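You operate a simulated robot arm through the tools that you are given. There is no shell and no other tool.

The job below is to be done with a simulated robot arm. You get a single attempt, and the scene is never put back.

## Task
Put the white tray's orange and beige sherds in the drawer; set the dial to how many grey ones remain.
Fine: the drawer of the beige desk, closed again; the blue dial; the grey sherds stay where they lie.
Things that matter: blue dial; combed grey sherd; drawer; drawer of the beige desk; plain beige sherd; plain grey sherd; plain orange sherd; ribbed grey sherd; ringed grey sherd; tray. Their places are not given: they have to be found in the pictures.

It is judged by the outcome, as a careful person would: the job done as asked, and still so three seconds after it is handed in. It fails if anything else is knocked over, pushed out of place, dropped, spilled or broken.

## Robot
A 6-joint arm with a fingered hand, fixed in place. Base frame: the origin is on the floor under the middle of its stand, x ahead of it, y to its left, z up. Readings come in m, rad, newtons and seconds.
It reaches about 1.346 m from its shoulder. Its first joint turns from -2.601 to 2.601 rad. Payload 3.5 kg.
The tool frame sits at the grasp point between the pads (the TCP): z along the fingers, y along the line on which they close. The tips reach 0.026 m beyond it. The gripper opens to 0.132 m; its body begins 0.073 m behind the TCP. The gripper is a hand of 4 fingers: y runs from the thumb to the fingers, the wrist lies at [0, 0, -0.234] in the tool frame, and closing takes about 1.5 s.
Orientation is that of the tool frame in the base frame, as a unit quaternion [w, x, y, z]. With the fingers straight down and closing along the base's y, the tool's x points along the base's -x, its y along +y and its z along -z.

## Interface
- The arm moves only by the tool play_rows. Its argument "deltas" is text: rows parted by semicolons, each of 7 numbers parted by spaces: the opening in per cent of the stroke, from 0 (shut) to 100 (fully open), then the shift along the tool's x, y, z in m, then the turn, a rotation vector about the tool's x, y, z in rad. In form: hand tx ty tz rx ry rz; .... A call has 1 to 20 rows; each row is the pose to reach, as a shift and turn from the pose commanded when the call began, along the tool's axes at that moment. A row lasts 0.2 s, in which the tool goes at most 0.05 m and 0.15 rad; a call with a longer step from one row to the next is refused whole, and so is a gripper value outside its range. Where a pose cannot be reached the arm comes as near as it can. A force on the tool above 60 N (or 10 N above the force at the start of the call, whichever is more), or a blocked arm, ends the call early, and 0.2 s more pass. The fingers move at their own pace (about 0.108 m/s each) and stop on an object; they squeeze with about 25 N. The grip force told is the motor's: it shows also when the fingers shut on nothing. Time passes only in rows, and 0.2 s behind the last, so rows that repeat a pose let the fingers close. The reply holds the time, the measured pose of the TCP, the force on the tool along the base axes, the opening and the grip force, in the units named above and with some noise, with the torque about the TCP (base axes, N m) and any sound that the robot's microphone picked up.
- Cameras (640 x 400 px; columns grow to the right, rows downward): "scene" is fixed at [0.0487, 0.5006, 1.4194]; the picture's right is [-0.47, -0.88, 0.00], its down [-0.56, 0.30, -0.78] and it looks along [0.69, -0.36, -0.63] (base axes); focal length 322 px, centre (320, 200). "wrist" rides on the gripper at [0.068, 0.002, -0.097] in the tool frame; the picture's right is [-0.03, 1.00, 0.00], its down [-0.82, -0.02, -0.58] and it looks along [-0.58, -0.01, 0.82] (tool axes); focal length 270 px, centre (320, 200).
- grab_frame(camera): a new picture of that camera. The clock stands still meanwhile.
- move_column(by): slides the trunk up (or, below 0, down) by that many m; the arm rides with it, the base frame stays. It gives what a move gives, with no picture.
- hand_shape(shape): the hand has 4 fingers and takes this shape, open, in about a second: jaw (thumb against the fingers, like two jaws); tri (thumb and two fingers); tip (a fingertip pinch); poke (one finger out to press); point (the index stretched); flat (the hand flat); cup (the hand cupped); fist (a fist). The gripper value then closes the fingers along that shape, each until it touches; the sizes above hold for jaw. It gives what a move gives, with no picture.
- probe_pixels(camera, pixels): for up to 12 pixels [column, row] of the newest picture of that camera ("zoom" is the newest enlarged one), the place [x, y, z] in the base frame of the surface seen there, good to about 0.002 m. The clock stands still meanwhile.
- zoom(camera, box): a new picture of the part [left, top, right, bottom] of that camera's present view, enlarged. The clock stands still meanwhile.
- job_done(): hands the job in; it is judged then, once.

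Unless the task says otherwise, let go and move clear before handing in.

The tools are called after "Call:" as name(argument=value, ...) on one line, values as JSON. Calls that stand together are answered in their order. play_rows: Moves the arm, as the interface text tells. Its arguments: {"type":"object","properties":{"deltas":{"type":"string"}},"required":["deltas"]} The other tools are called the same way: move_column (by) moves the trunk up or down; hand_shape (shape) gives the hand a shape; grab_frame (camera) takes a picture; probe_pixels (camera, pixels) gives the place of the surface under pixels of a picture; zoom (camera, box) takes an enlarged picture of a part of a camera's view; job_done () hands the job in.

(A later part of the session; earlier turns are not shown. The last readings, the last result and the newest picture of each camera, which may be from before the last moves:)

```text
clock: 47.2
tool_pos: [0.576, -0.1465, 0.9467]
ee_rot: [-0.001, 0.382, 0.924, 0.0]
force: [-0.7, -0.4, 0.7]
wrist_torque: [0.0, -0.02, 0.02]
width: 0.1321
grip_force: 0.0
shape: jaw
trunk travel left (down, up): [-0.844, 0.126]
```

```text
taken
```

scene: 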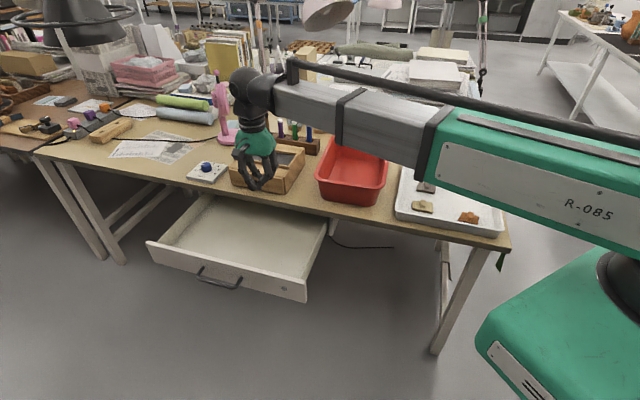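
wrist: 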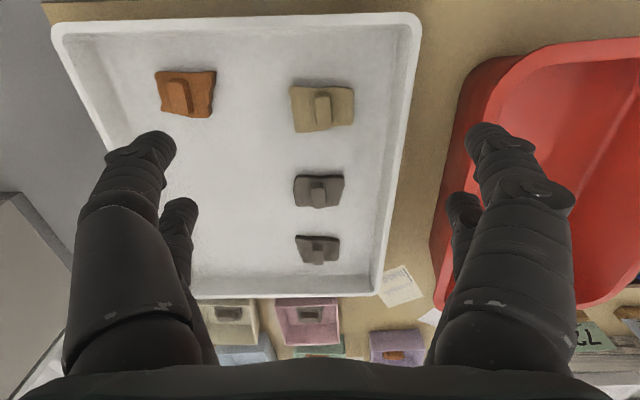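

The wrist view shows orange at (186,93), beige at (322,108), greys at (319,190) and (318,248). I'll enlarge the beige and orange ones and probe their outlines and knobs.

Call:
zoom(camera="wrist", box=[270, 70, 370, 150])

Call:
probe_pixels(camera="zoom", pixels=[[300, 150], [340, 150], [300, 210], [320, 290], [360, 210], [360, 290], [150, 150], [150, 300], [200, 400], [500, 150], [510, 320], [400, 250]])

Call:
zoom(camera="wrist", box=[136, 53, 236, 133])

Call:
probe_pixels(camera="zoom", pixels=[[300, 150], [340, 150], [300, 210], [320, 290], [360, 210], [360, 290], [150, 150], [150, 300], [200, 400], [500, 150], [510, 320], [250, 250]])

```text
5.00 times, centred on (320, 110) of wrist
```

zoom: 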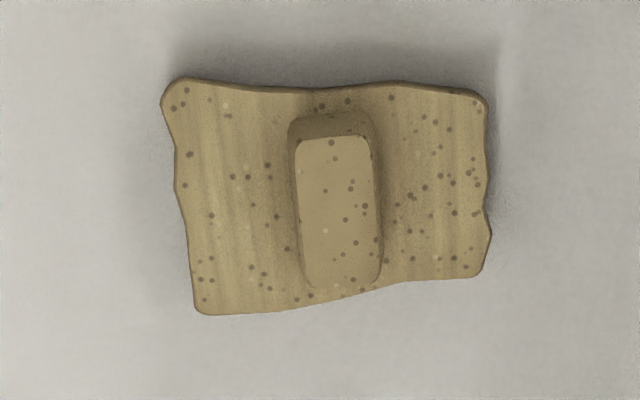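

```text
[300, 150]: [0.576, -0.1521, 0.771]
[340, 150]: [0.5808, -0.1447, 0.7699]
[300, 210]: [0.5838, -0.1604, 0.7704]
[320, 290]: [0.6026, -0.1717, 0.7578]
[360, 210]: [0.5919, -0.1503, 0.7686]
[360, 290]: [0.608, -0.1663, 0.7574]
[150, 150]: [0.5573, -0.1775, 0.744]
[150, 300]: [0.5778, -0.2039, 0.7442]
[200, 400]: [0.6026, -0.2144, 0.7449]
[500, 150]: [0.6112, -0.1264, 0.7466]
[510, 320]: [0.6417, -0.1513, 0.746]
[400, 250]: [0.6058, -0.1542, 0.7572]
```

```text
5.00 times, centred on (186, 93) of wrist
```

zoom: 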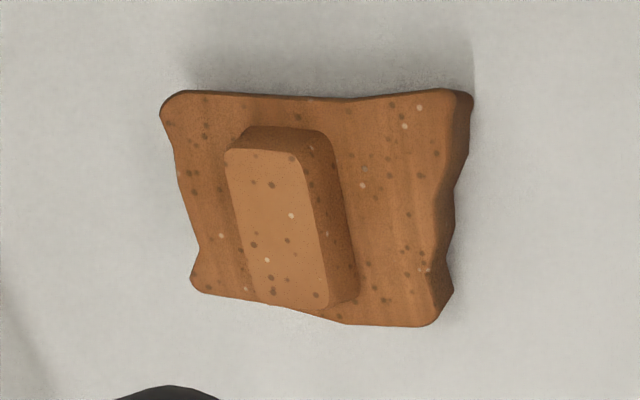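

```text
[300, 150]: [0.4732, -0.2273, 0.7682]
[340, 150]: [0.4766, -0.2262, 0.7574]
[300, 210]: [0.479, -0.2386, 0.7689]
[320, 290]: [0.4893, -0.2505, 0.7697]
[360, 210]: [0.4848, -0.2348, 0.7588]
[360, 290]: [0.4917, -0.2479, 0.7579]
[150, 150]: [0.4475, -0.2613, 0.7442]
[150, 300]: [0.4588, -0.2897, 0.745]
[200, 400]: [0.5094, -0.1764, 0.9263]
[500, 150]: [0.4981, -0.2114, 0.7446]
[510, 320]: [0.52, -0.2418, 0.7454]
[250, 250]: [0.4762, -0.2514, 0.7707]
```

The knob of each sherd is about 15 mm across (along U), 30 mm long and 12.5 mm tall (plate top 0.7575, knob top 0.770). I'll try the tip shape here in the air to see whether it suits pinching the knob.

Call:
hand_shape(shape="tip")

Call:
grab_frame(camera="wrist")

Call:
zoom(camera="scene", box=[360, 60, 540, 240])

```text
clock: 48.1
tool_pos: [0.5765, -0.1462, 0.9461]
ee_rot: [0.001, 0.383, 0.924, 0.0]
force: [-0.1, 0.6, -0.2]
wrist_torque: [-0.01, 0.04, 0.01]
width: 0.1316
grip_force: 0.2
shape: tip
trunk travel left (down, up): [-0.844, 0.126]
```

```text
taken
```

wrist: 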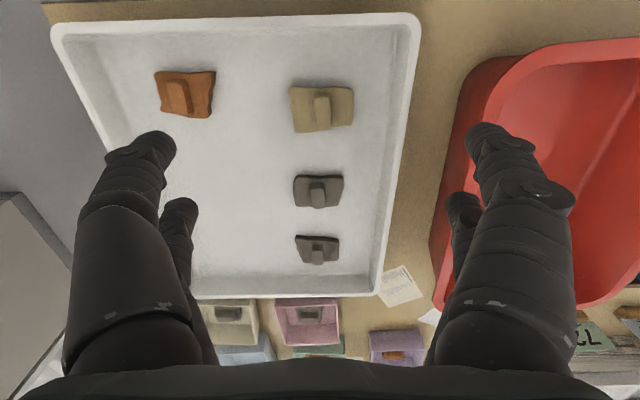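

```text
2.22 times, centred on (450, 150) of scene
```

zoom: 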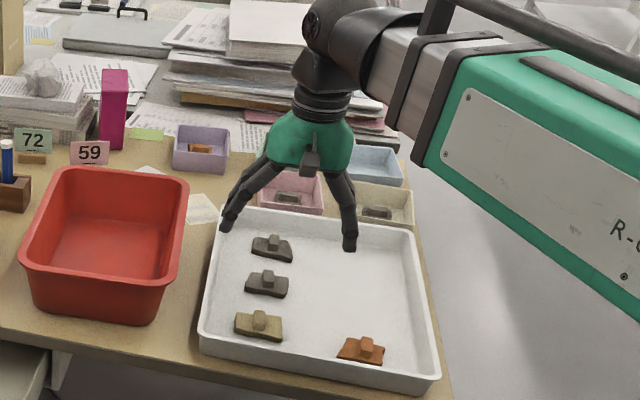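

Open, the tip shape looks like jaw. I'll close it in the air to see how the fingertips meet.

Call:
play_rows(deltas="0 0 0 0 0 0 0; 0 0 0 0 0 0 0; 0 0 0 0 0 0 0; 0 0 0 0 0 0 0; 0 0 0 0 0 0 0; 0 0 0 0 0 0 0; 0 0 0 0 0 0 0")

Call:
grab_frame(camera="wrist")

Call:
zoom(camera="scene", box=[390, 60, 510, 160])

```text
clock: 49.7
tool_pos: [0.5768, -0.1467, 0.9463]
ee_rot: [0.0, 0.383, 0.924, 0.0]
force: [0.0, 1.2, 0.4]
wrist_torque: [-0.02, 0.02, 0.01]
width: 0.0
grip_force: 25.2
shape: tip
trunk travel left (down, up): [-0.844, 0.126]
```

```text
taken
```

wrist: 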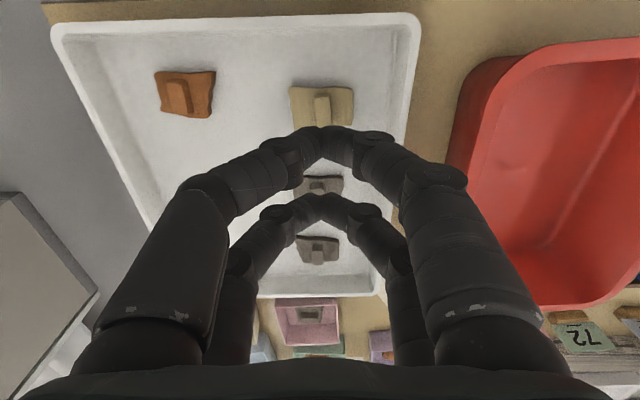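

```text
4.00 times, centred on (450, 110) of scene
```

zoom: 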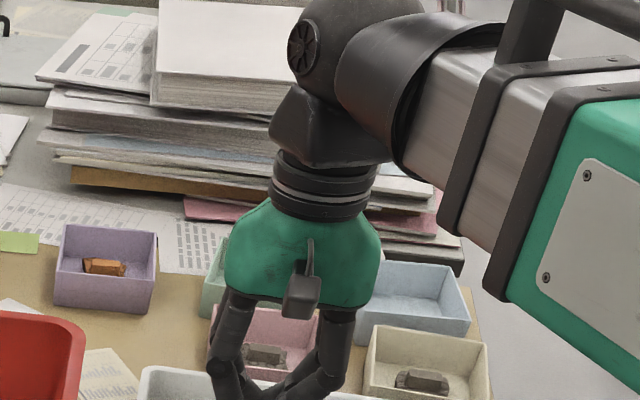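

Closed, the two finger pairs still meet at (320,140) and (320,205). I'll probe those tips to learn their spacing and reach.

Call:
probe_pixels(camera="wrist", pixels=[[320, 132], [320, 145], [320, 155], [320, 200], [320, 210], [300, 140], [340, 140], [300, 205], [345, 205], [320, 128], [320, 195], [290, 150]])

Call:
hand_shape(shape="tri")

Call:
play_rows(deltas="0 0 0 0 0 0 0; 0 0 0 0 0 0 0; 0 0 0 0 0 0 0; 0 0 0 0 0 0 0; 0 0 0 0 0 0 0; 0 0 0 0 0 0 0; 0 0 0 0 0 0 0")

Call:
grab_frame(camera="wrist")

```text
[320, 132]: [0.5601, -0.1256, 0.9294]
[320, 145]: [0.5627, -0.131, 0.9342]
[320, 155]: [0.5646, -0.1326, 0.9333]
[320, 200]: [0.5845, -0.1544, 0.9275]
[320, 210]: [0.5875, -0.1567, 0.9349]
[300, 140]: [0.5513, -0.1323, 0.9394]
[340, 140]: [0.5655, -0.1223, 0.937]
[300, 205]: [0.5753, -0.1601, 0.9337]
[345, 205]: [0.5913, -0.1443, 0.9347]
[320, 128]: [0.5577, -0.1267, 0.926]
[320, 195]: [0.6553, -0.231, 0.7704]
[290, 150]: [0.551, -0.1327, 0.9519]
```

```text
clock: 50.6
tool_pos: [0.5757, -0.1445, 0.9457]
ee_rot: [0.0, 0.383, 0.924, -0.001]
force: [0.7, -1.0, -0.3]
wrist_torque: [0.02, -0.01, 0.02]
width: 0.1319
grip_force: 0.0
shape: tri
trunk travel left (down, up): [-0.844, 0.126]
```

```text
clock: 52.2
tool_pos: [0.5761, -0.1458, 0.9468]
ee_rot: [-0.001, 0.383, 0.924, 0.0]
force: [-0.2, 0.2, 0.3]
wrist_torque: [-0.02, -0.02, 0.0]
width: 0.0
grip_force: 24.6
shape: tri
trunk travel left (down, up): [-0.844, 0.126]
```

```text
taken
```

wrist: 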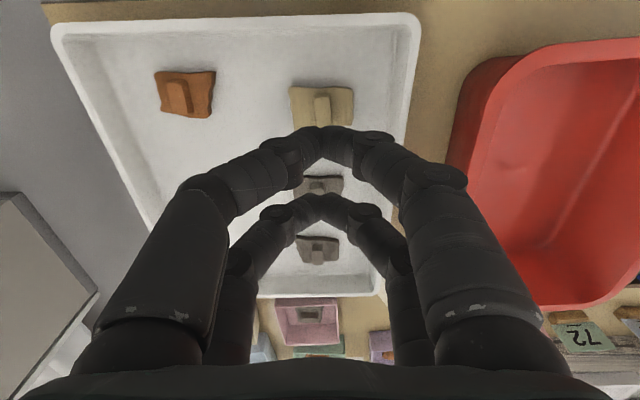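

The pairs sit at tool x≈±0.018, each about 16 mm thick, so one pair centred on the 15×30 mm knob will pinch it well. I'll put the hand back to jaw, align pair 1 (camera side) over the beige knob with a 5.6° turn, and look.

Call:
hand_shape(shape="jaw")

Call:
play_rows(deltas="80 -0.015 0.002 0 0 0 -0.05; 60 -0.0328 0.005 0 0 0 -0.098; 40 -0.0328 0.005 0 0 0 -0.098; 35 -0.0328 0.005 0 0 0 -0.098; 35 -0.0328 0.005 0 0 0 -0.098; 35 -0.0328 0.005 0 0 0 -0.098")

Call:
grab_frame(camera="wrist")

```text
clock: 53.1
tool_pos: [0.577, -0.1461, 0.9458]
ee_rot: [-0.001, 0.383, 0.924, -0.001]
force: [0.1, -0.2, 0.6]
wrist_torque: [-0.02, -0.03, 0.01]
width: 0.1318
grip_force: 0.1
shape: jaw
trunk travel left (down, up): [-0.844, 0.126]
```

```text
clock: 54.5
tool_pos: [0.6048, -0.1661, 0.9454]
ee_rot: [0.0, 0.337, 0.942, 0.0]
force: [-0.2, 0.3, -0.6]
wrist_torque: [0.0, 0.02, 0.0]
width: 0.0463
grip_force: 0.0
shape: jaw
trunk travel left (down, up): [-0.844, 0.126]
```

```text
taken
```

wrist: 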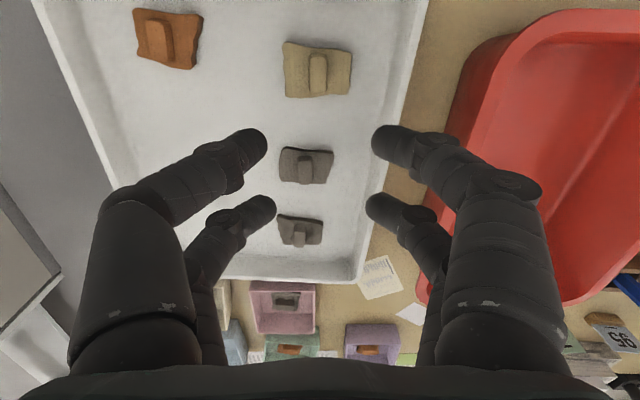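

The beige knob now appears near (318,72) with upright edges. I'll zoom to check alignment before lowering.

Call:
zoom(camera="wrist", box=[268, 30, 368, 110])

Call:
probe_pixels(camera="zoom", pixels=[[285, 150], [350, 150], [285, 200], [350, 200], [290, 290], [350, 290], [320, 220], [320, 160], [320, 280], [270, 200], [370, 200], [320, 330]])

```text
5.00 times, centred on (318, 70) of wrist
```

zoom: 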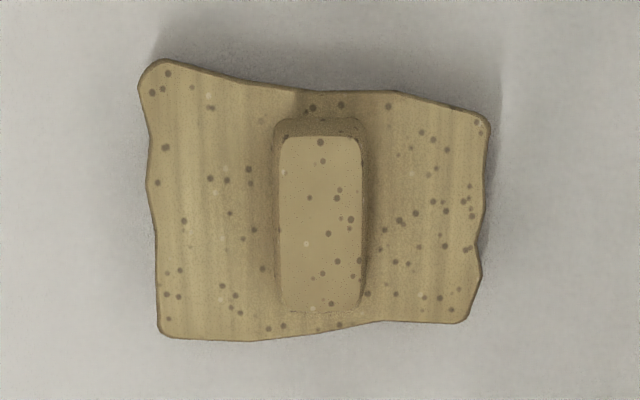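

```text
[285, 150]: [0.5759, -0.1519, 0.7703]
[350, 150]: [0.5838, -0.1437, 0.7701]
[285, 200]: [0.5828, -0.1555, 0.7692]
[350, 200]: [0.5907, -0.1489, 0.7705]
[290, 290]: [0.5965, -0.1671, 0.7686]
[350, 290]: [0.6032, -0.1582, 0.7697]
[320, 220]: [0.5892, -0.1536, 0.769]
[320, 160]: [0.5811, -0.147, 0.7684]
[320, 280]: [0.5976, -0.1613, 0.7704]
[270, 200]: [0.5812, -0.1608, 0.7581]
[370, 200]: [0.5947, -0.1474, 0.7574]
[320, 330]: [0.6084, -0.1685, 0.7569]
```

The knob centre measures (0.589,-0.154), right under finger pair 1 (tool x 0.020, y 0). I'll lower by 0.14 m and check.

Call:
move_column(by=-0.14)

Call:
grab_frame(camera="wrist")

Call:
zoom(camera="scene", box=[370, 120, 510, 240])

```text
clock: 56.2
tool_pos: [0.6056, -0.1662, 0.8067]
ee_rot: [0.0, 0.337, 0.942, -0.001]
force: [0.5, -0.1, -0.3]
wrist_torque: [0.0, 0.0, 0.02]
width: 0.0465
grip_force: 0.0
shape: jaw
trunk travel left (down, up): [-0.704, 0.266]
```

```text
taken
```

wrist: 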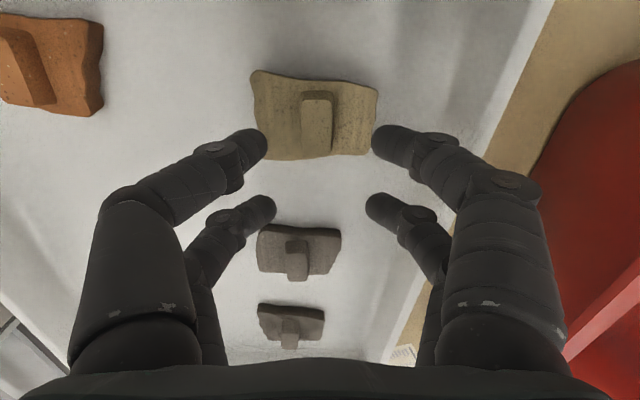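

```text
3.33 times, centred on (440, 180) of scene
```

zoom: 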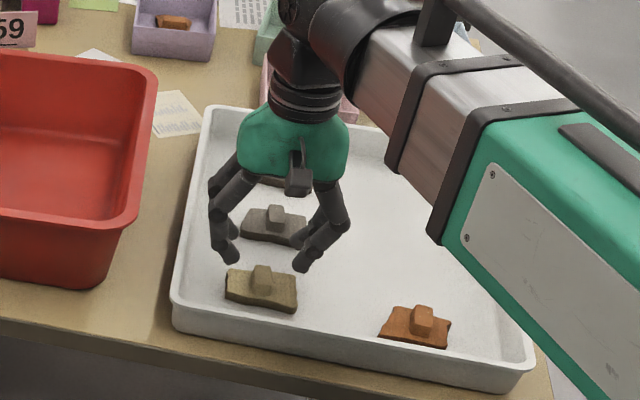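

Pair 1 straddles the beige knob, tips about 20 mm above the plate. I'll lower 20 mm more.

Call:
move_column(by=-0.02)

Call:
grab_frame(camera="wrist")

Call:
zoom(camera="scene", box=[390, 170, 460, 225])

```text
clock: 56.9
tool_pos: [0.6043, -0.1661, 0.7859]
ee_rot: [-0.001, 0.337, 0.942, 0.0]
force: [0.1, 0.3, 0.1]
wrist_torque: [-0.01, 0.03, -0.01]
width: 0.0469
grip_force: 0.1
shape: jaw
trunk travel left (down, up): [-0.684, 0.286]
```

```text
taken
```

wrist: 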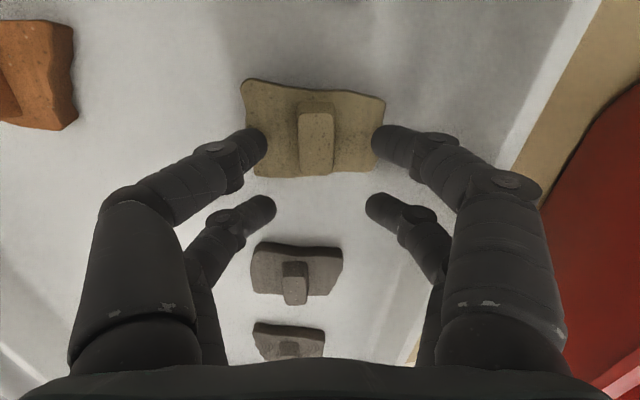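

```text
7.27 times, centred on (425, 198) of scene
```

zoom: 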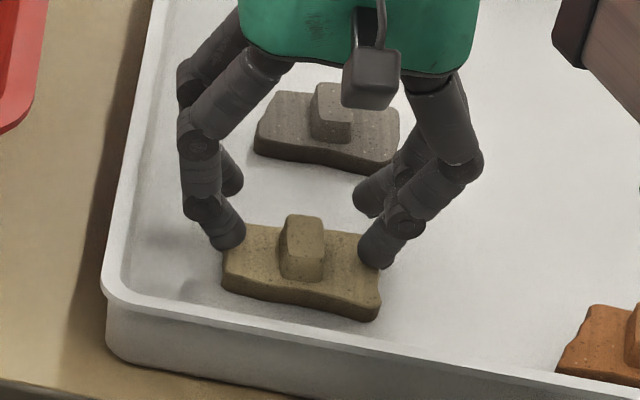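

The tips sit just above the plate on both sides of the knob, with no contact force. I'll close gently.

Call:
play_rows(deltas="28 0 0 0 0 0 0; 22 0 0 0 0 0 0; 15 0 0 0 0 0 0; 8 0 0 0 0 0 0; 0 0 0 0 0 0 0; 0 0 0 0 0 0 0; 0 0 0 0 0 0 0; 0 0 0 0 0 0 0")

Call:
grab_frame(camera="wrist")

Call:
zoom(camera="scene", box=[390, 170, 460, 225])

```text
clock: 58.6
tool_pos: [0.6052, -0.1662, 0.7851]
ee_rot: [0.0, 0.337, 0.942, 0.001]
force: [0.0, -1.4, 6.3]
wrist_torque: [0.07, 0.03, 0.03]
width: 0.0084
grip_force: 25.0
shape: jaw
trunk travel left (down, up): [-0.684, 0.286]
```

```text
taken
```

wrist: 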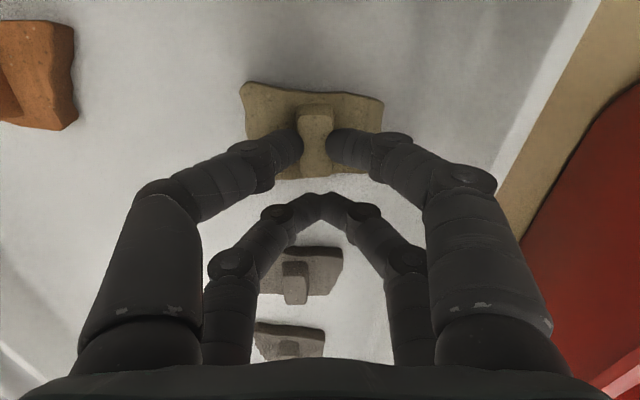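

```text
7.27 times, centred on (425, 198) of scene
```

zoom: 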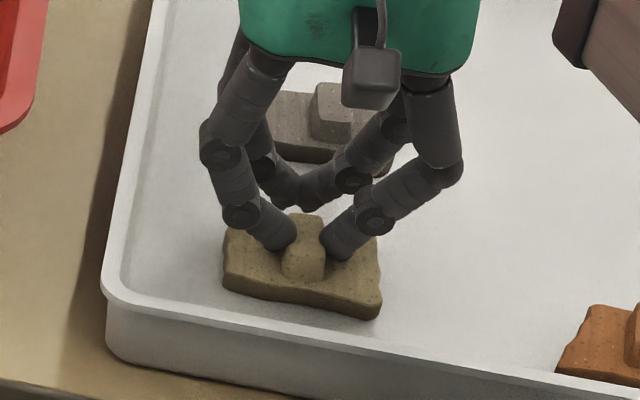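

Pair 1 pinches the knob firmly (width 0.0084 average, grip 25 N). I'll lift 3 cm and check that the sherd comes along.

Call:
move_column(by=0.03)

Call:
zoom(camera="scene", box=[390, 160, 460, 215])

Call:
grab_frame(camera="wrist")

```text
clock: 59.4
tool_pos: [0.6058, -0.1653, 0.815]
ee_rot: [-0.002, 0.337, 0.941, 0.0]
force: [-0.7, 0.5, -1.1]
wrist_torque: [-0.01, -0.06, 0.0]
width: 0.0078
grip_force: 24.9
shape: jaw
trunk travel left (down, up): [-0.714, 0.256]
```

```text
7.27 times, centred on (425, 188) of scene
```

zoom: 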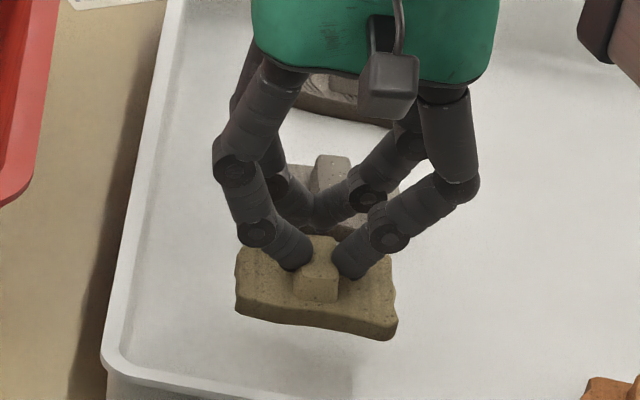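

```text
taken
```

wrist: 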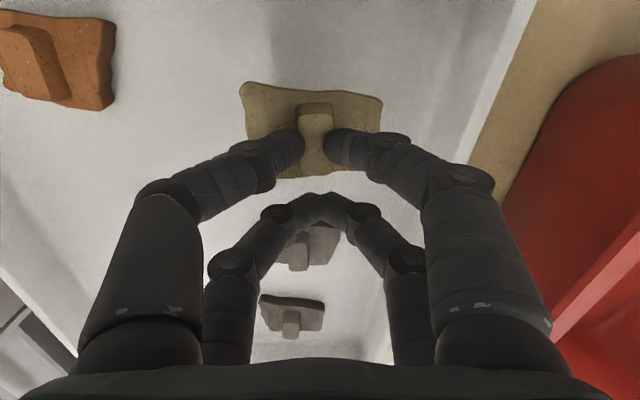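

The beige sherd is lifted cleanly and held level. I'll raise it well above the basin rim (0.836).

Call:
move_column(by=0.13)

```text
clock: 61.0
tool_pos: [0.604, -0.1663, 0.9458]
ee_rot: [0.0, 0.338, 0.941, 0.0]
force: [0.3, 0.5, -0.2]
wrist_torque: [0.04, -0.04, 0.01]
width: 0.008
grip_force: 24.9
shape: jaw
trunk travel left (down, up): [-0.844, 0.126]
```

TCP is at z 0.946 with the grip still at 25 N. I'll carry the sherd across to above the drawer.

Call:
play_rows(deltas="0 0.005 0.019 0 0 0 0; 0 0.0146 0.0556 0 0 0 0; 0 0.0243 0.0927 0 0 0 0; 0 0.034 0.1298 0 0 0 0; 0 0.0437 0.1669 0 0 0 0; 0 0.0534 0.204 0 0 0 0; 0 0.0631 0.2411 0 0 0 0; 0 0.0728 0.2782 0 0 0 0; 0 0.0825 0.3153 0 0 0 0; 0 0.0922 0.3524 0 0 0 0; 0 0.1019 0.3895 0 0 0 0; 0 0.1116 0.4266 0 0 0 0; 0 0.1213 0.4637 0 0 0 0; 0 0.131 0.5008 0 0 0 0; 0 0.1407 0.5379 0 0 0 0; 0 0.1504 0.575 0 0 0 0; 0 0.16 0.612 0 0 0 0; 0 0.165 0.6307 0 0 0 0; 0 0.165 0.6307 0 0 0 0")

Call:
grab_frame(camera="wrist")

Call:
grab_frame(camera="scene")

```text
clock: 65.0
tool_pos: [0.8788, 0.4259, 0.9465]
ee_rot: [-0.001, 0.337, 0.941, -0.001]
force: [-0.6, -0.4, 0.2]
wrist_torque: [-0.02, 0.03, 0.0]
width: 0.0055
grip_force: 25.0
shape: jaw
out of reach, approached as far as the arm can: row 17, 18
trunk travel left (down, up): [-0.844, 0.126]
```

```text
taken
```

wrist: 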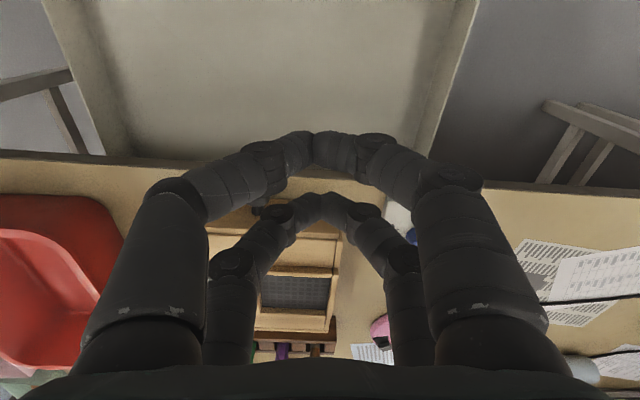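

```text
taken
```

scene: 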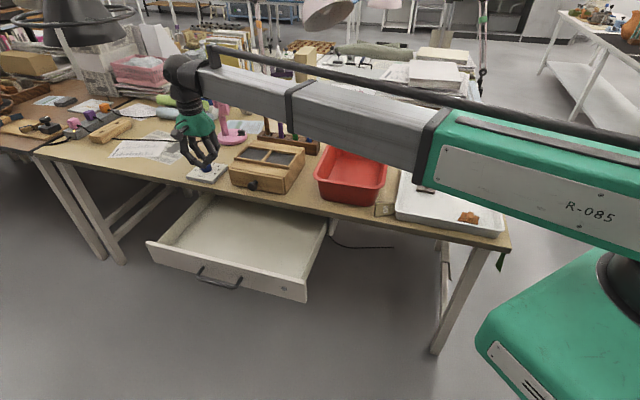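

The sherd is no longer in the hand: the wrist view shows empty tips, and something beige lies near (385,210) in the scene. I'll zoom there to find it.

Call:
zoom(camera="scene", box=[340, 160, 440, 240])

Call:
probe_pixels(camera="zoom", pixels=[[230, 250], [260, 250], [290, 240], [300, 270], [250, 280], [340, 270], [280, 300], [240, 300]])

```text
5.00 times, centred on (390, 200) of scene
```

zoom: 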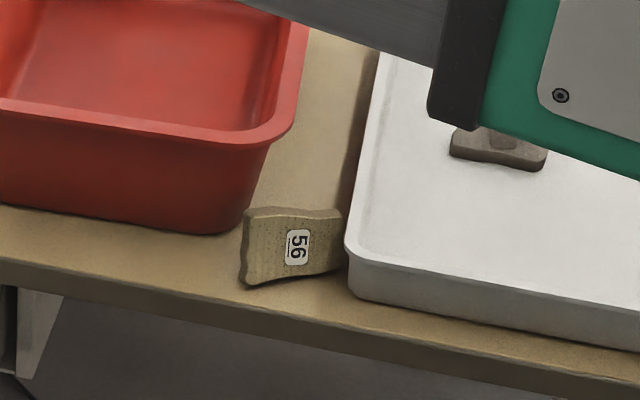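

```text
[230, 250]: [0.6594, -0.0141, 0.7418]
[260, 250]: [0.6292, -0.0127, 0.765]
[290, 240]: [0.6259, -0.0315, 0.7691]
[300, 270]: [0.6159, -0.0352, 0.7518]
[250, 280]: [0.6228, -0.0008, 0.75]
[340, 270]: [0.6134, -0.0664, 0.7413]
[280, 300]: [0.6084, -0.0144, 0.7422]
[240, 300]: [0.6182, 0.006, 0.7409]
```

The beige sherd slipped off mid-way and lies upside-down (label "56" up) on the desk between basin and tray at about (0.625,-0.02). I'll go back over it with the hand open and look closely.

Call:
play_rows(deltas="30 -0.0089 -0.0423 0 0 0 0; 60 -0.0178 -0.0846 0 0 0 0; 100 -0.0267 -0.1268 0 0 0 0; 100 -0.0356 -0.1691 0 0 0 0; 100 -0.0445 -0.2114 0 0 0 0; 100 -0.0534 -0.2537 0 0 0 0; 100 -0.0623 -0.2959 0 0 0 0; 100 -0.0712 -0.3382 0 0 0 0; 100 -0.0801 -0.3805 0 0 0 0; 100 -0.089 -0.4228 0 0 0 0; 100 -0.0979 -0.465 0 0 0 0; 100 -0.1068 -0.5073 0 0 0 0; 100 -0.1068 -0.5073 0 0 0 0")

Call:
grab_frame(camera="wrist")

```text
clock: 67.8
tool_pos: [0.6346, -0.0375, 0.9456]
ee_rot: [-0.001, 0.337, 0.941, 0.0]
force: [-0.3, -0.1, -0.2]
wrist_torque: [0.01, 0.01, -0.03]
width: 0.1319
grip_force: 0.1
shape: jaw
trunk travel left (down, up): [-0.844, 0.126]
```

```text
taken
```

wrist: 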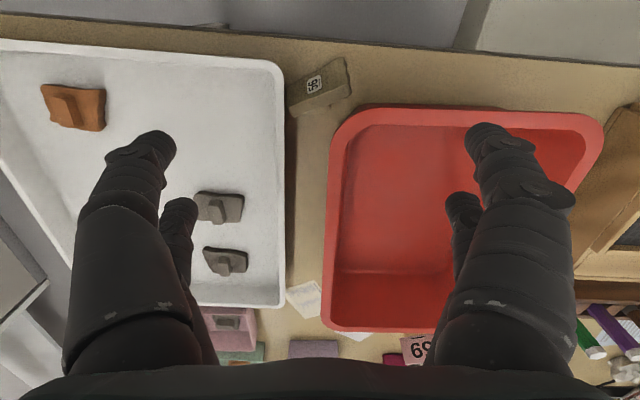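

Call:
zoom(camera="wrist", box=[260, 45, 380, 135])

Call:
probe_pixels(camera="zoom", pixels=[[160, 190], [280, 130], [440, 80], [470, 240], [330, 300], [190, 340], [300, 190], [400, 150], [300, 270], [150, 260], [380, 300], [60, 300]])

```text
4.44 times, centred on (320, 90) of wrist
```

zoom: 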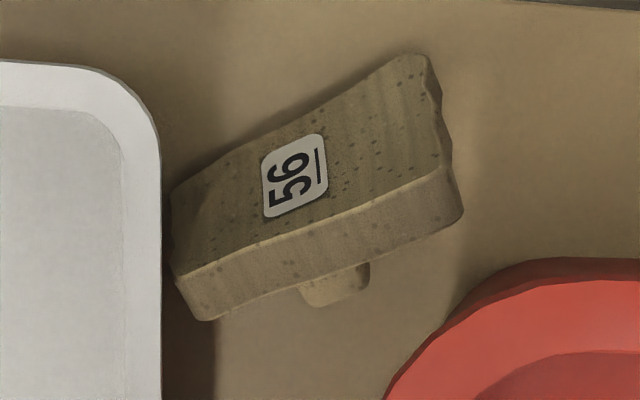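

```text
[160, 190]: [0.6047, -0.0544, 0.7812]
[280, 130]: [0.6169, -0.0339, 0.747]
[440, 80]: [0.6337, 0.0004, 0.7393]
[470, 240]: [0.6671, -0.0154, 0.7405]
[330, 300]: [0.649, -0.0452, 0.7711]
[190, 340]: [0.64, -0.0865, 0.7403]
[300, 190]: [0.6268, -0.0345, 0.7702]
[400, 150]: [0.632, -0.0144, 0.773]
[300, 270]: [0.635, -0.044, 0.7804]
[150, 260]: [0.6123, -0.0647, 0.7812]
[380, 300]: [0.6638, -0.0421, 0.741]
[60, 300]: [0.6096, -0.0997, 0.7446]
```

The beige sherd is standing on its long edge, leaning back on its knob, close to the basin's rim corner and tray wall. I'll measure that gap precisely before choosing a grasp.

Call:
zoom(camera="wrist", box=[270, 45, 400, 130])

Call:
probe_pixels(camera="zoom", pixels=[[135, 250], [385, 190], [270, 225], [390, 75], [120, 190], [250, 245], [375, 225], [145, 290], [285, 275], [300, 385], [360, 340], [420, 300]])

Call:
probe_pixels(camera="zoom", pixels=[[450, 290], [520, 285], [600, 290], [110, 100], [115, 200], [115, 300], [115, 380], [200, 350], [330, 330], [200, 130], [340, 60], [310, 265]])

```text
4.71 times, centred on (335, 88) of wrist
```

zoom: 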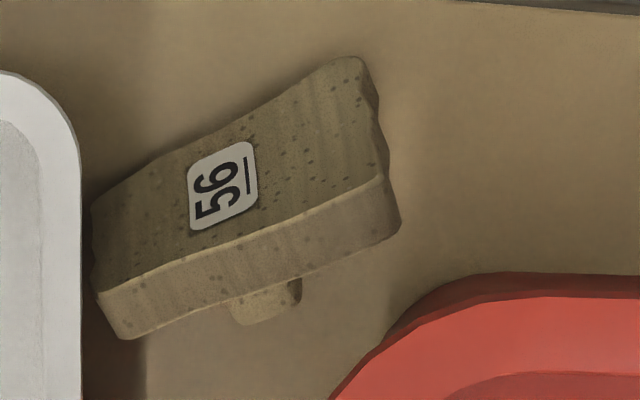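

```text
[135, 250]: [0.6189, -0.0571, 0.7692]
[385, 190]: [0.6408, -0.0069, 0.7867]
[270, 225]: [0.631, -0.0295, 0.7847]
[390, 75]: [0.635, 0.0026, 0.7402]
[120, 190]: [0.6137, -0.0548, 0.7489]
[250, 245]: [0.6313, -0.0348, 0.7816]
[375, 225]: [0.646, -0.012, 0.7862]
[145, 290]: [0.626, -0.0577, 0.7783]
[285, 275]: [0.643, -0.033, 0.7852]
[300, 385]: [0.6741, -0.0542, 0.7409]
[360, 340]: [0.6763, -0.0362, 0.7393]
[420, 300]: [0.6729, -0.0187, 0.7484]
```

```text
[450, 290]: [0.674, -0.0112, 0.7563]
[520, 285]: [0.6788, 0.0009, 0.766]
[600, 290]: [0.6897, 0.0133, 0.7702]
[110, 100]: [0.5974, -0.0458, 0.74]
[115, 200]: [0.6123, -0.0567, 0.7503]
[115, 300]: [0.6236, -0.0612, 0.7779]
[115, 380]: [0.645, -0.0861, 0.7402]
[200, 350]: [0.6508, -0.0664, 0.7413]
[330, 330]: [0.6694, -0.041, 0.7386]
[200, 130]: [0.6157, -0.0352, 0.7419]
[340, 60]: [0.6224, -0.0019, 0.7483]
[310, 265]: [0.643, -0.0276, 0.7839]
```

The rim lip lies right above the sherd's left end (rim front edge n≈-0.461, right edge u≈0.43), so a normal jaw grasp won't fit behind it. I'll look at the poke and point shapes, which may let me nudge it free.

Call:
hand_shape(shape="poke")

Call:
grab_frame(camera="wrist")

Call:
zoom(camera="scene", box=[280, 60, 480, 220])

Call:
hand_shape(shape="point")

Call:
grab_frame(camera="wrist")

Call:
zoom(camera="scene", box=[280, 60, 480, 220])

```text
clock: 68.7
tool_pos: [0.6347, -0.0357, 0.9455]
ee_rot: [0.0, 0.337, 0.941, 0.0]
force: [-0.4, -1.1, -0.2]
wrist_torque: [-0.01, 0.01, -0.01]
width: 0.0
grip_force: 0.1
shape: poke
trunk travel left (down, up): [-0.844, 0.126]
```

```text
taken
```

wrist: 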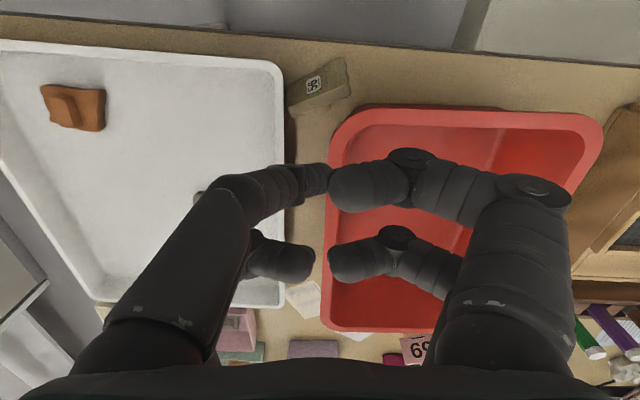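

```text
2.50 times, centred on (380, 140) of scene
```

zoom: 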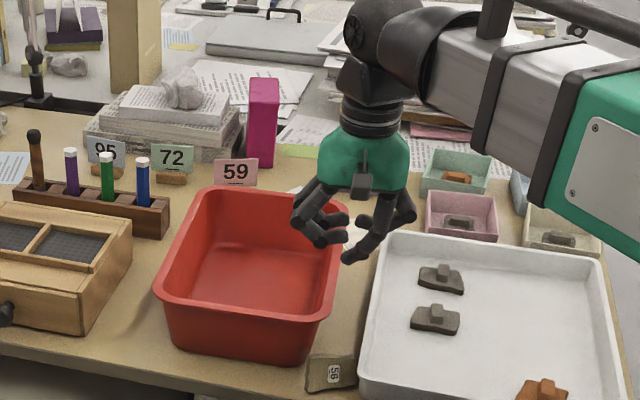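

```text
clock: 69.6
tool_pos: [0.6342, -0.0356, 0.9457]
ee_rot: [0.0, 0.336, 0.942, 0.0]
force: [-0.2, -0.9, -0.6]
wrist_torque: [0.02, 0.0, 0.02]
width: 0.0001
grip_force: 0.0
shape: point
trunk travel left (down, up): [-0.844, 0.126]
```

```text
taken
```

wrist: 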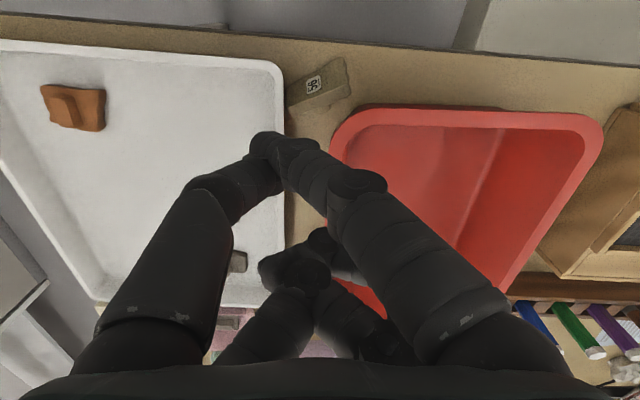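

```text
2.50 times, centred on (380, 140) of scene
```

zoom: 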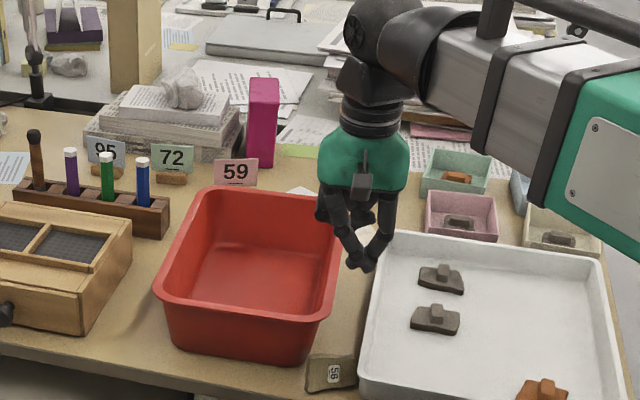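

In the point shape, only the camera-side pair extends while the other pair curls up, which gives a slim pusher. I'll probe where its tip and the curled fingers are.

Call:
probe_pixels(camera="wrist", pixels=[[265, 140], [285, 150], [300, 160], [268, 132], [355, 185], [210, 190], [265, 270], [300, 275], [320, 240], [330, 310], [430, 280], [150, 260]])

Call:
zoom(camera="scene", box=[370, 100, 420, 150])

Call:
probe_pixels(camera="zoom", pixels=[[300, 350], [260, 330], [230, 250], [420, 240], [350, 300], [330, 370], [300, 240], [150, 200]])

```text
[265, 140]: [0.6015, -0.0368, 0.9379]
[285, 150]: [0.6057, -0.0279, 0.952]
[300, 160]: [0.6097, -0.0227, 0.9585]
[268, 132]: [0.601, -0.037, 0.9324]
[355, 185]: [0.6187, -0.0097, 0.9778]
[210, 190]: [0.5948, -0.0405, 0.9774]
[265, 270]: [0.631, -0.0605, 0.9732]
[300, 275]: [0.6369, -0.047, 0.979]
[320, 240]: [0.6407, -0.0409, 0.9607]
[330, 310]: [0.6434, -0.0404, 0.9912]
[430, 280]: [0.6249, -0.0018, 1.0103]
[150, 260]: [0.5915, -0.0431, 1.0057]
```

```text
8.00 times, centred on (395, 125) of scene
```

zoom: 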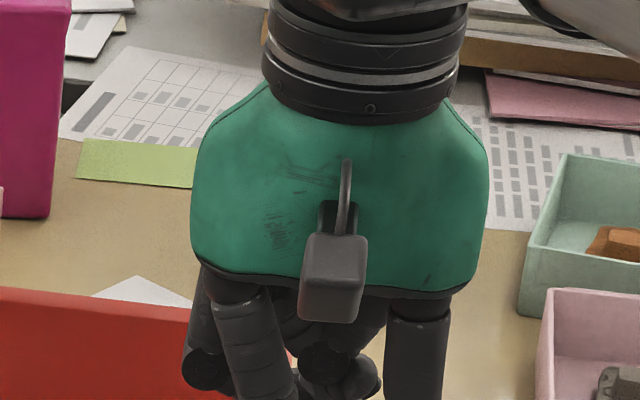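

```text
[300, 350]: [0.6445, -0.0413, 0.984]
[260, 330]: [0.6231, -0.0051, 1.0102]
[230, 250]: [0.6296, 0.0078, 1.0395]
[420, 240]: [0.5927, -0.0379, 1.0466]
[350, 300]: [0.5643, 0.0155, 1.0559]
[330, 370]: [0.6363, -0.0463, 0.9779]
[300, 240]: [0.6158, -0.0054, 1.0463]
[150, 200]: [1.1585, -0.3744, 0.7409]
```

The point shape gives a slim tip at tool (0.018,-0.02) with the other pair curled away. I'll turn the hand half round (so the curled pair faces the front) and place the tip in front of the sherd, to rotate its right end backwards and bring the left end out from under the rim.

Call:
play_rows(deltas="0 0.0066 -0.0031 0 0 0 -0.145; 0 0.0132 -0.0063 0 0 0 -0.29; 0 0.0197 -0.0094 0 0 0 -0.435; 0 0.0263 -0.0125 0 0 0 -0.58; 0 0.0329 -0.0156 0 0 0 -0.725; 0 0.0395 -0.0188 0 0 0 -0.87; 0 0.0461 -0.0219 0 0 0 -1.015; 0 0.0527 -0.025 0 0 0 -1.16; 0 0.0592 -0.0281 0 0 0 -1.305; 0 0.0658 -0.0313 0 0 0 -1.45; 0 0.0724 -0.0344 0 0 0 -1.595; 0 0.0724 -0.0344 0 0 0 -1.595")

```text
clock: 72.2
tool_pos: [0.5608, -0.0133, 0.9466]
ee_rot: [-0.001, -0.439, 0.899, 0.0]
force: [0.8, -0.1, -1.2]
wrist_torque: [-0.01, 0.03, 0.01]
width: 0.0
grip_force: 0.0
shape: point
trunk travel left (down, up): [-0.844, 0.126]
```

The turn proceeds freely (x-axis now at 232°). I'll turn the remaining 83°.

Call:
play_rows(deltas="0 0 0 0 0 0 -0.145; 0 0 0 0 0 0 -0.29; 0 0 0 0 0 0 -0.435; 0 0 0 0 0 0 -0.58; 0 0 0 0 0 0 -0.725; 0 0 0 0 0 0 -0.87; 0 0 0 0 0 0 -1.015; 0 0 0 0 0 0 -1.16; 0 0 0 0 0 0 -1.305; 0 0 0 0 0 0 -1.449; 0 0 0 0 0 0 -1.449")

Call:
grab_frame(camera="wrist")

Call:
zoom(camera="scene", box=[330, 80, 490, 240])

```text
clock: 74.6
tool_pos: [0.4419, 0.2947, 0.9472]
ee_rot: [0.016, 0.874, -0.483, 0.044]
force: [0.0, -0.4, -1.1]
wrist_torque: [-0.01, 0.01, 0.0]
width: 0.0
grip_force: 0.0
shape: point
out of reach, approached as far as the arm can: row 4, 5, 6, 7, 8, 9, 10, 11
trunk travel left (down, up): [-0.844, 0.126]
```

```text
taken
```

wrist: 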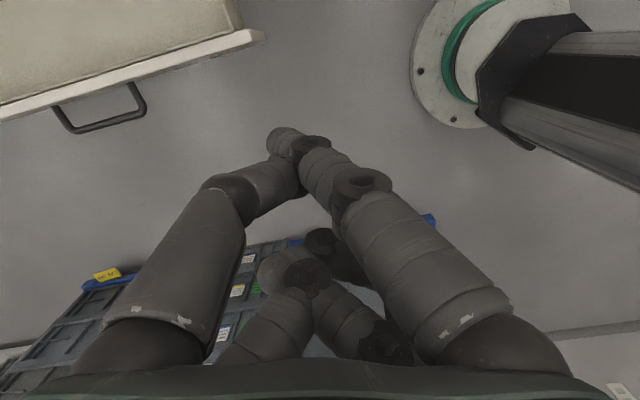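

```text
2.50 times, centred on (410, 160) of scene
```

zoom: 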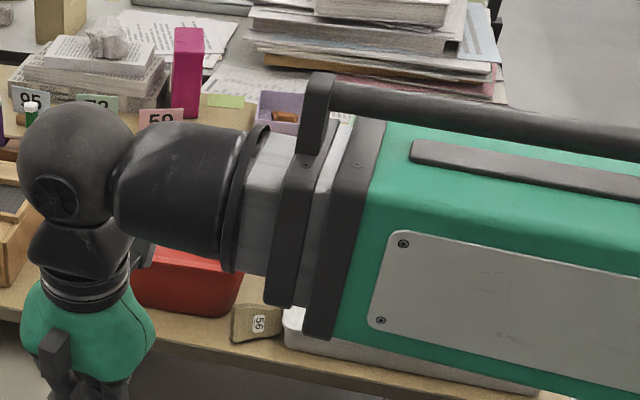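

The wrist roll is limited, so the arm drifted to (0.44,0.29) while turning; nothing was touched. Here in free air I'll test whether the point shape can open its single pair.

Call:
play_rows(deltas="100 0 0 0 0 0 0; 100 0 0 0 0 0 0; 100 0 0 0 0 0 0; 100 0 0 0 0 0 0; 100 0 0 0 0 0 0; 100 0 0 0 0 0 0; 100 0 0 0 0 0 0")

Call:
grab_frame(camera="wrist")

Call:
grab_frame(camera="scene")

```text
clock: 76.2
tool_pos: [0.4413, 0.2938, 0.9452]
ee_rot: [0.016, 0.873, -0.485, 0.044]
force: [0.2, 0.6, 0.4]
wrist_torque: [0.0, -0.01, -0.01]
width: 0.0
grip_force: 0.1
shape: point
trunk travel left (down, up): [-0.844, 0.126]
```

```text
taken
```

wrist: 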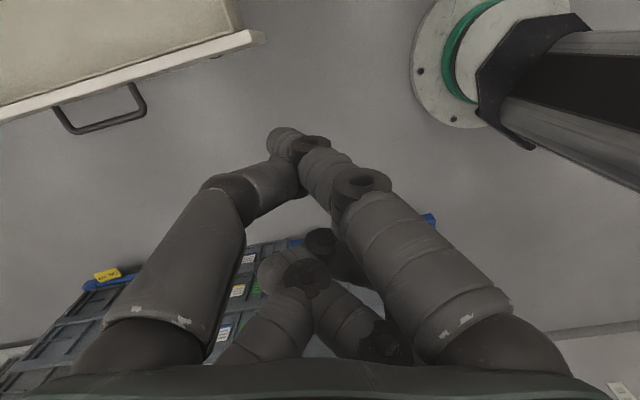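

```text
taken
```

scene: 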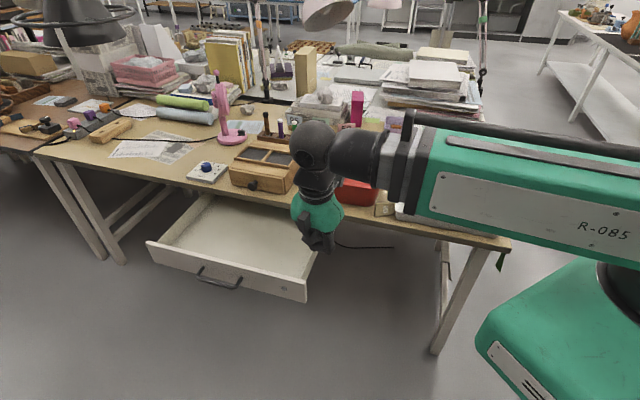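

The point shape stays closed, so it only serves as a pusher. I'll instead test, high in free air, a horizontal hand pointing along (0.34,-0.94) from the front-left, which could pinch the sherd's left part beneath the rim.

Call:
hand_shape(shape="jaw")

Call:
play_rows(deltas="40 0.0289 0 -0.0196 -0.0141 0.1303 0.0141; 40 0.0578 0 -0.0392 -0.0282 0.2605 0.0282; 40 0.0868 0 -0.0588 -0.0423 0.3908 0.0423; 40 0.1157 0 -0.0783 -0.0563 0.521 0.0563; 40 0.1446 0 -0.0979 -0.0704 0.6513 0.0704; 40 0.1735 0 -0.1175 -0.0845 0.7815 0.0845; 40 0.2024 0 -0.1371 -0.0986 0.9118 0.0986; 40 0.2313 0 -0.1567 -0.1127 1.042 0.1127; 40 0.2603 0 -0.1763 -0.1268 1.1723 0.1268; 40 0.2892 0 -0.1958 -0.1408 1.3025 0.1408; 40 0.3181 0 -0.2154 -0.1549 1.4328 0.1549; 40 0.347 0 -0.235 -0.169 1.563 0.169; 40 0.347 0 -0.235 -0.169 1.563 0.169")

Call:
grab_frame(camera="scene")

Call:
grab_frame(camera="wrist")

```text
clock: 77.1
tool_pos: [0.4418, 0.2944, 0.9463]
ee_rot: [0.016, 0.874, -0.484, 0.044]
force: [1.0, -0.1, 0.5]
wrist_torque: [0.01, 0.01, 0.0]
width: 0.1322
grip_force: 0.1
shape: jaw
trunk travel left (down, up): [-0.844, 0.126]
```

```text
clock: 79.9
tool_pos: [0.6107, 0.003, 1.1976]
ee_rot: [0.381, 0.525, -0.43, 0.628]
force: [0.0, -0.2, 0.5]
wrist_torque: [-0.02, 0.02, 0.0]
width: 0.0534
grip_force: 0.0
shape: jaw
out of reach, approached as far as the arm can: row 1, 2, 3, 4, 5, 6, 7, 8, 9, 10, 11, 12, 13
trunk travel left (down, up): [-0.844, 0.126]
```

```text
taken
```

scene: 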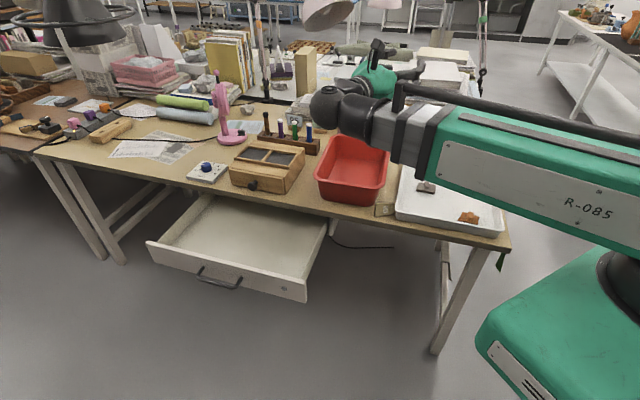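

```text
taken
```

wrist: 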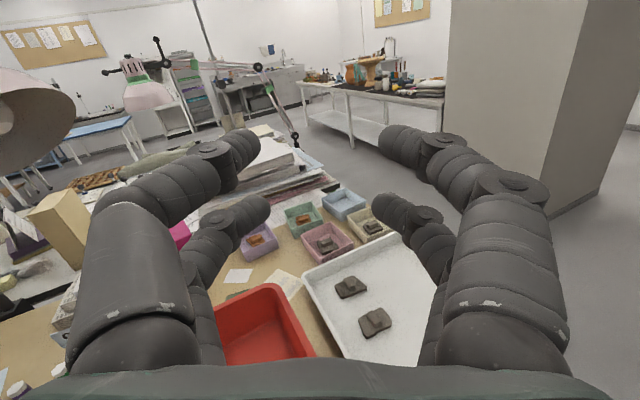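

The horizontal pose is nearly reached (finger axis (0.33,-0.94,0.08), rolled about 8°), which should do. I'll rehearse the standoff and the approach path at this height, where nothing can be hit.

Call:
play_rows(deltas="40 0.0017 -0.0036 -0.0279 0 0 0; 40 0.0035 -0.0072 -0.0558 0 0 0; 40 0.0052 -0.0108 -0.0837 0 0 0; 40 0.0069 -0.0144 -0.1116 0 0 0; 40 0.0069 -0.0144 -0.1116 0 0 0")

```text
clock: 81.1
tool_pos: [0.5847, 0.1152, 1.1966]
ee_rot: [0.377, 0.524, -0.435, 0.627]
force: [-0.1, 0.6, 0.5]
wrist_torque: [-0.01, -0.02, -0.01]
width: 0.0533
grip_force: 0.1
shape: jaw
trunk travel left (down, up): [-0.844, 0.126]
```

The standoff is reached exactly. Before lowering I'll check the height of the basin lip's underside near the corner.

Call:
zoom(camera="scene", box=[340, 160, 410, 225])

Call:
probe_pixels(camera="zoom", pixels=[[330, 165], [330, 180], [330, 195], [330, 210], [330, 230], [380, 165], [380, 180], [380, 195], [380, 215], [250, 190], [250, 205], [250, 225]])

Call:
probe_pixels(camera="zoom", pixels=[[400, 150], [405, 170], [330, 290], [370, 300], [420, 310], [460, 320], [330, 330], [440, 280], [310, 280], [480, 290], [410, 280], [360, 270]])

```text
6.15 times, centred on (375, 192) of scene
```

zoom: 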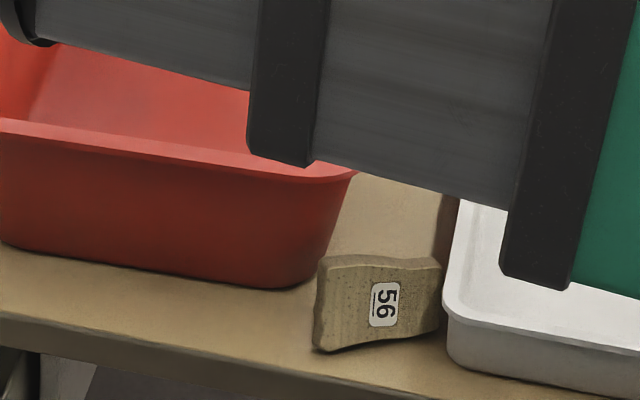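

```text
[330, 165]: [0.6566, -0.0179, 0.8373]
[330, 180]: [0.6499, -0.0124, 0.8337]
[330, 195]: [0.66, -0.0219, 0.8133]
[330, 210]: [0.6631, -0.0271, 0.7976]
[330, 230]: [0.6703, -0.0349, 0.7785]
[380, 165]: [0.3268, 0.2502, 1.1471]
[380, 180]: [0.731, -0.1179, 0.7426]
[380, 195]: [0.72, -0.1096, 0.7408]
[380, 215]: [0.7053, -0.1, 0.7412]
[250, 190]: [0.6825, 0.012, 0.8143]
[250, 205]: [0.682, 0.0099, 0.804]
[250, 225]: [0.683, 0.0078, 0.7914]
```

```text
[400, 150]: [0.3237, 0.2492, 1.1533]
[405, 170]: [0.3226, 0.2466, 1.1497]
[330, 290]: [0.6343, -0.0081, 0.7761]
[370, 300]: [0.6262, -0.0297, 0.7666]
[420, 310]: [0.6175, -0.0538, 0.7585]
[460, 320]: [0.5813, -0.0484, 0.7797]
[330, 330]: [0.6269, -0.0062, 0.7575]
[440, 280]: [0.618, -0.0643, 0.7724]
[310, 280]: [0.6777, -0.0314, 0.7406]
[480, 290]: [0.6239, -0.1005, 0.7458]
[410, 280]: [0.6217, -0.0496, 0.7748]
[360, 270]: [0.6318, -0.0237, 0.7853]
```

The lip is only about 7 mm thick (underside ≈0.83) with the wall recessed beneath, so fingers at z<0.81 can pass under it. I'll rehearse the 12 cm approach at height, and then return.

Call:
play_rows(deltas="26 -0.0029 0.0003 0.0406 0 0 0; 26 -0.0058 0.0007 0.0812 0 0 0; 26 -0.0087 0.001 0.1218 0 0 0; 26 -0.0087 0.001 0.1218 0 0 0; 26 -0.0087 0.001 0.1218 0 0 0")

Call:
grab_frame(camera="wrist")

```text
clock: 82.3
tool_pos: [0.6221, 0.0009, 1.1978]
ee_rot: [0.381, 0.526, -0.43, 0.626]
force: [0.0, -1.0, -0.1]
wrist_torque: [0.04, -0.03, 0.0]
width: 0.0346
grip_force: 0.1
shape: jaw
trunk travel left (down, up): [-0.844, 0.126]
```

```text
taken
```

wrist: 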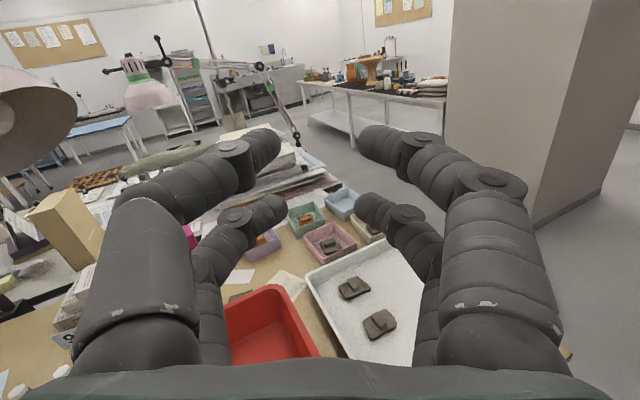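

The path works at height (reached (0.622,0.001)). I'll return to the standoff and then lower the column there, in front of the desk edge.

Call:
play_rows(deltas="26 0.0029 -0.0003 -0.0406 0 0 0; 26 0.0058 -0.0007 -0.0812 0 0 0; 26 0.0087 -0.001 -0.1218 0 0 0; 26 0.0087 -0.001 -0.1218 0 0 0")

```text
clock: 83.3
tool_pos: [0.5808, 0.1188, 1.1968]
ee_rot: [0.375, 0.524, -0.435, 0.629]
force: [0.0, -0.5, 0.6]
wrist_torque: [0.04, 0.01, 0.0]
width: 0.0343
grip_force: 0.1
shape: jaw
trunk travel left (down, up): [-0.844, 0.126]
```

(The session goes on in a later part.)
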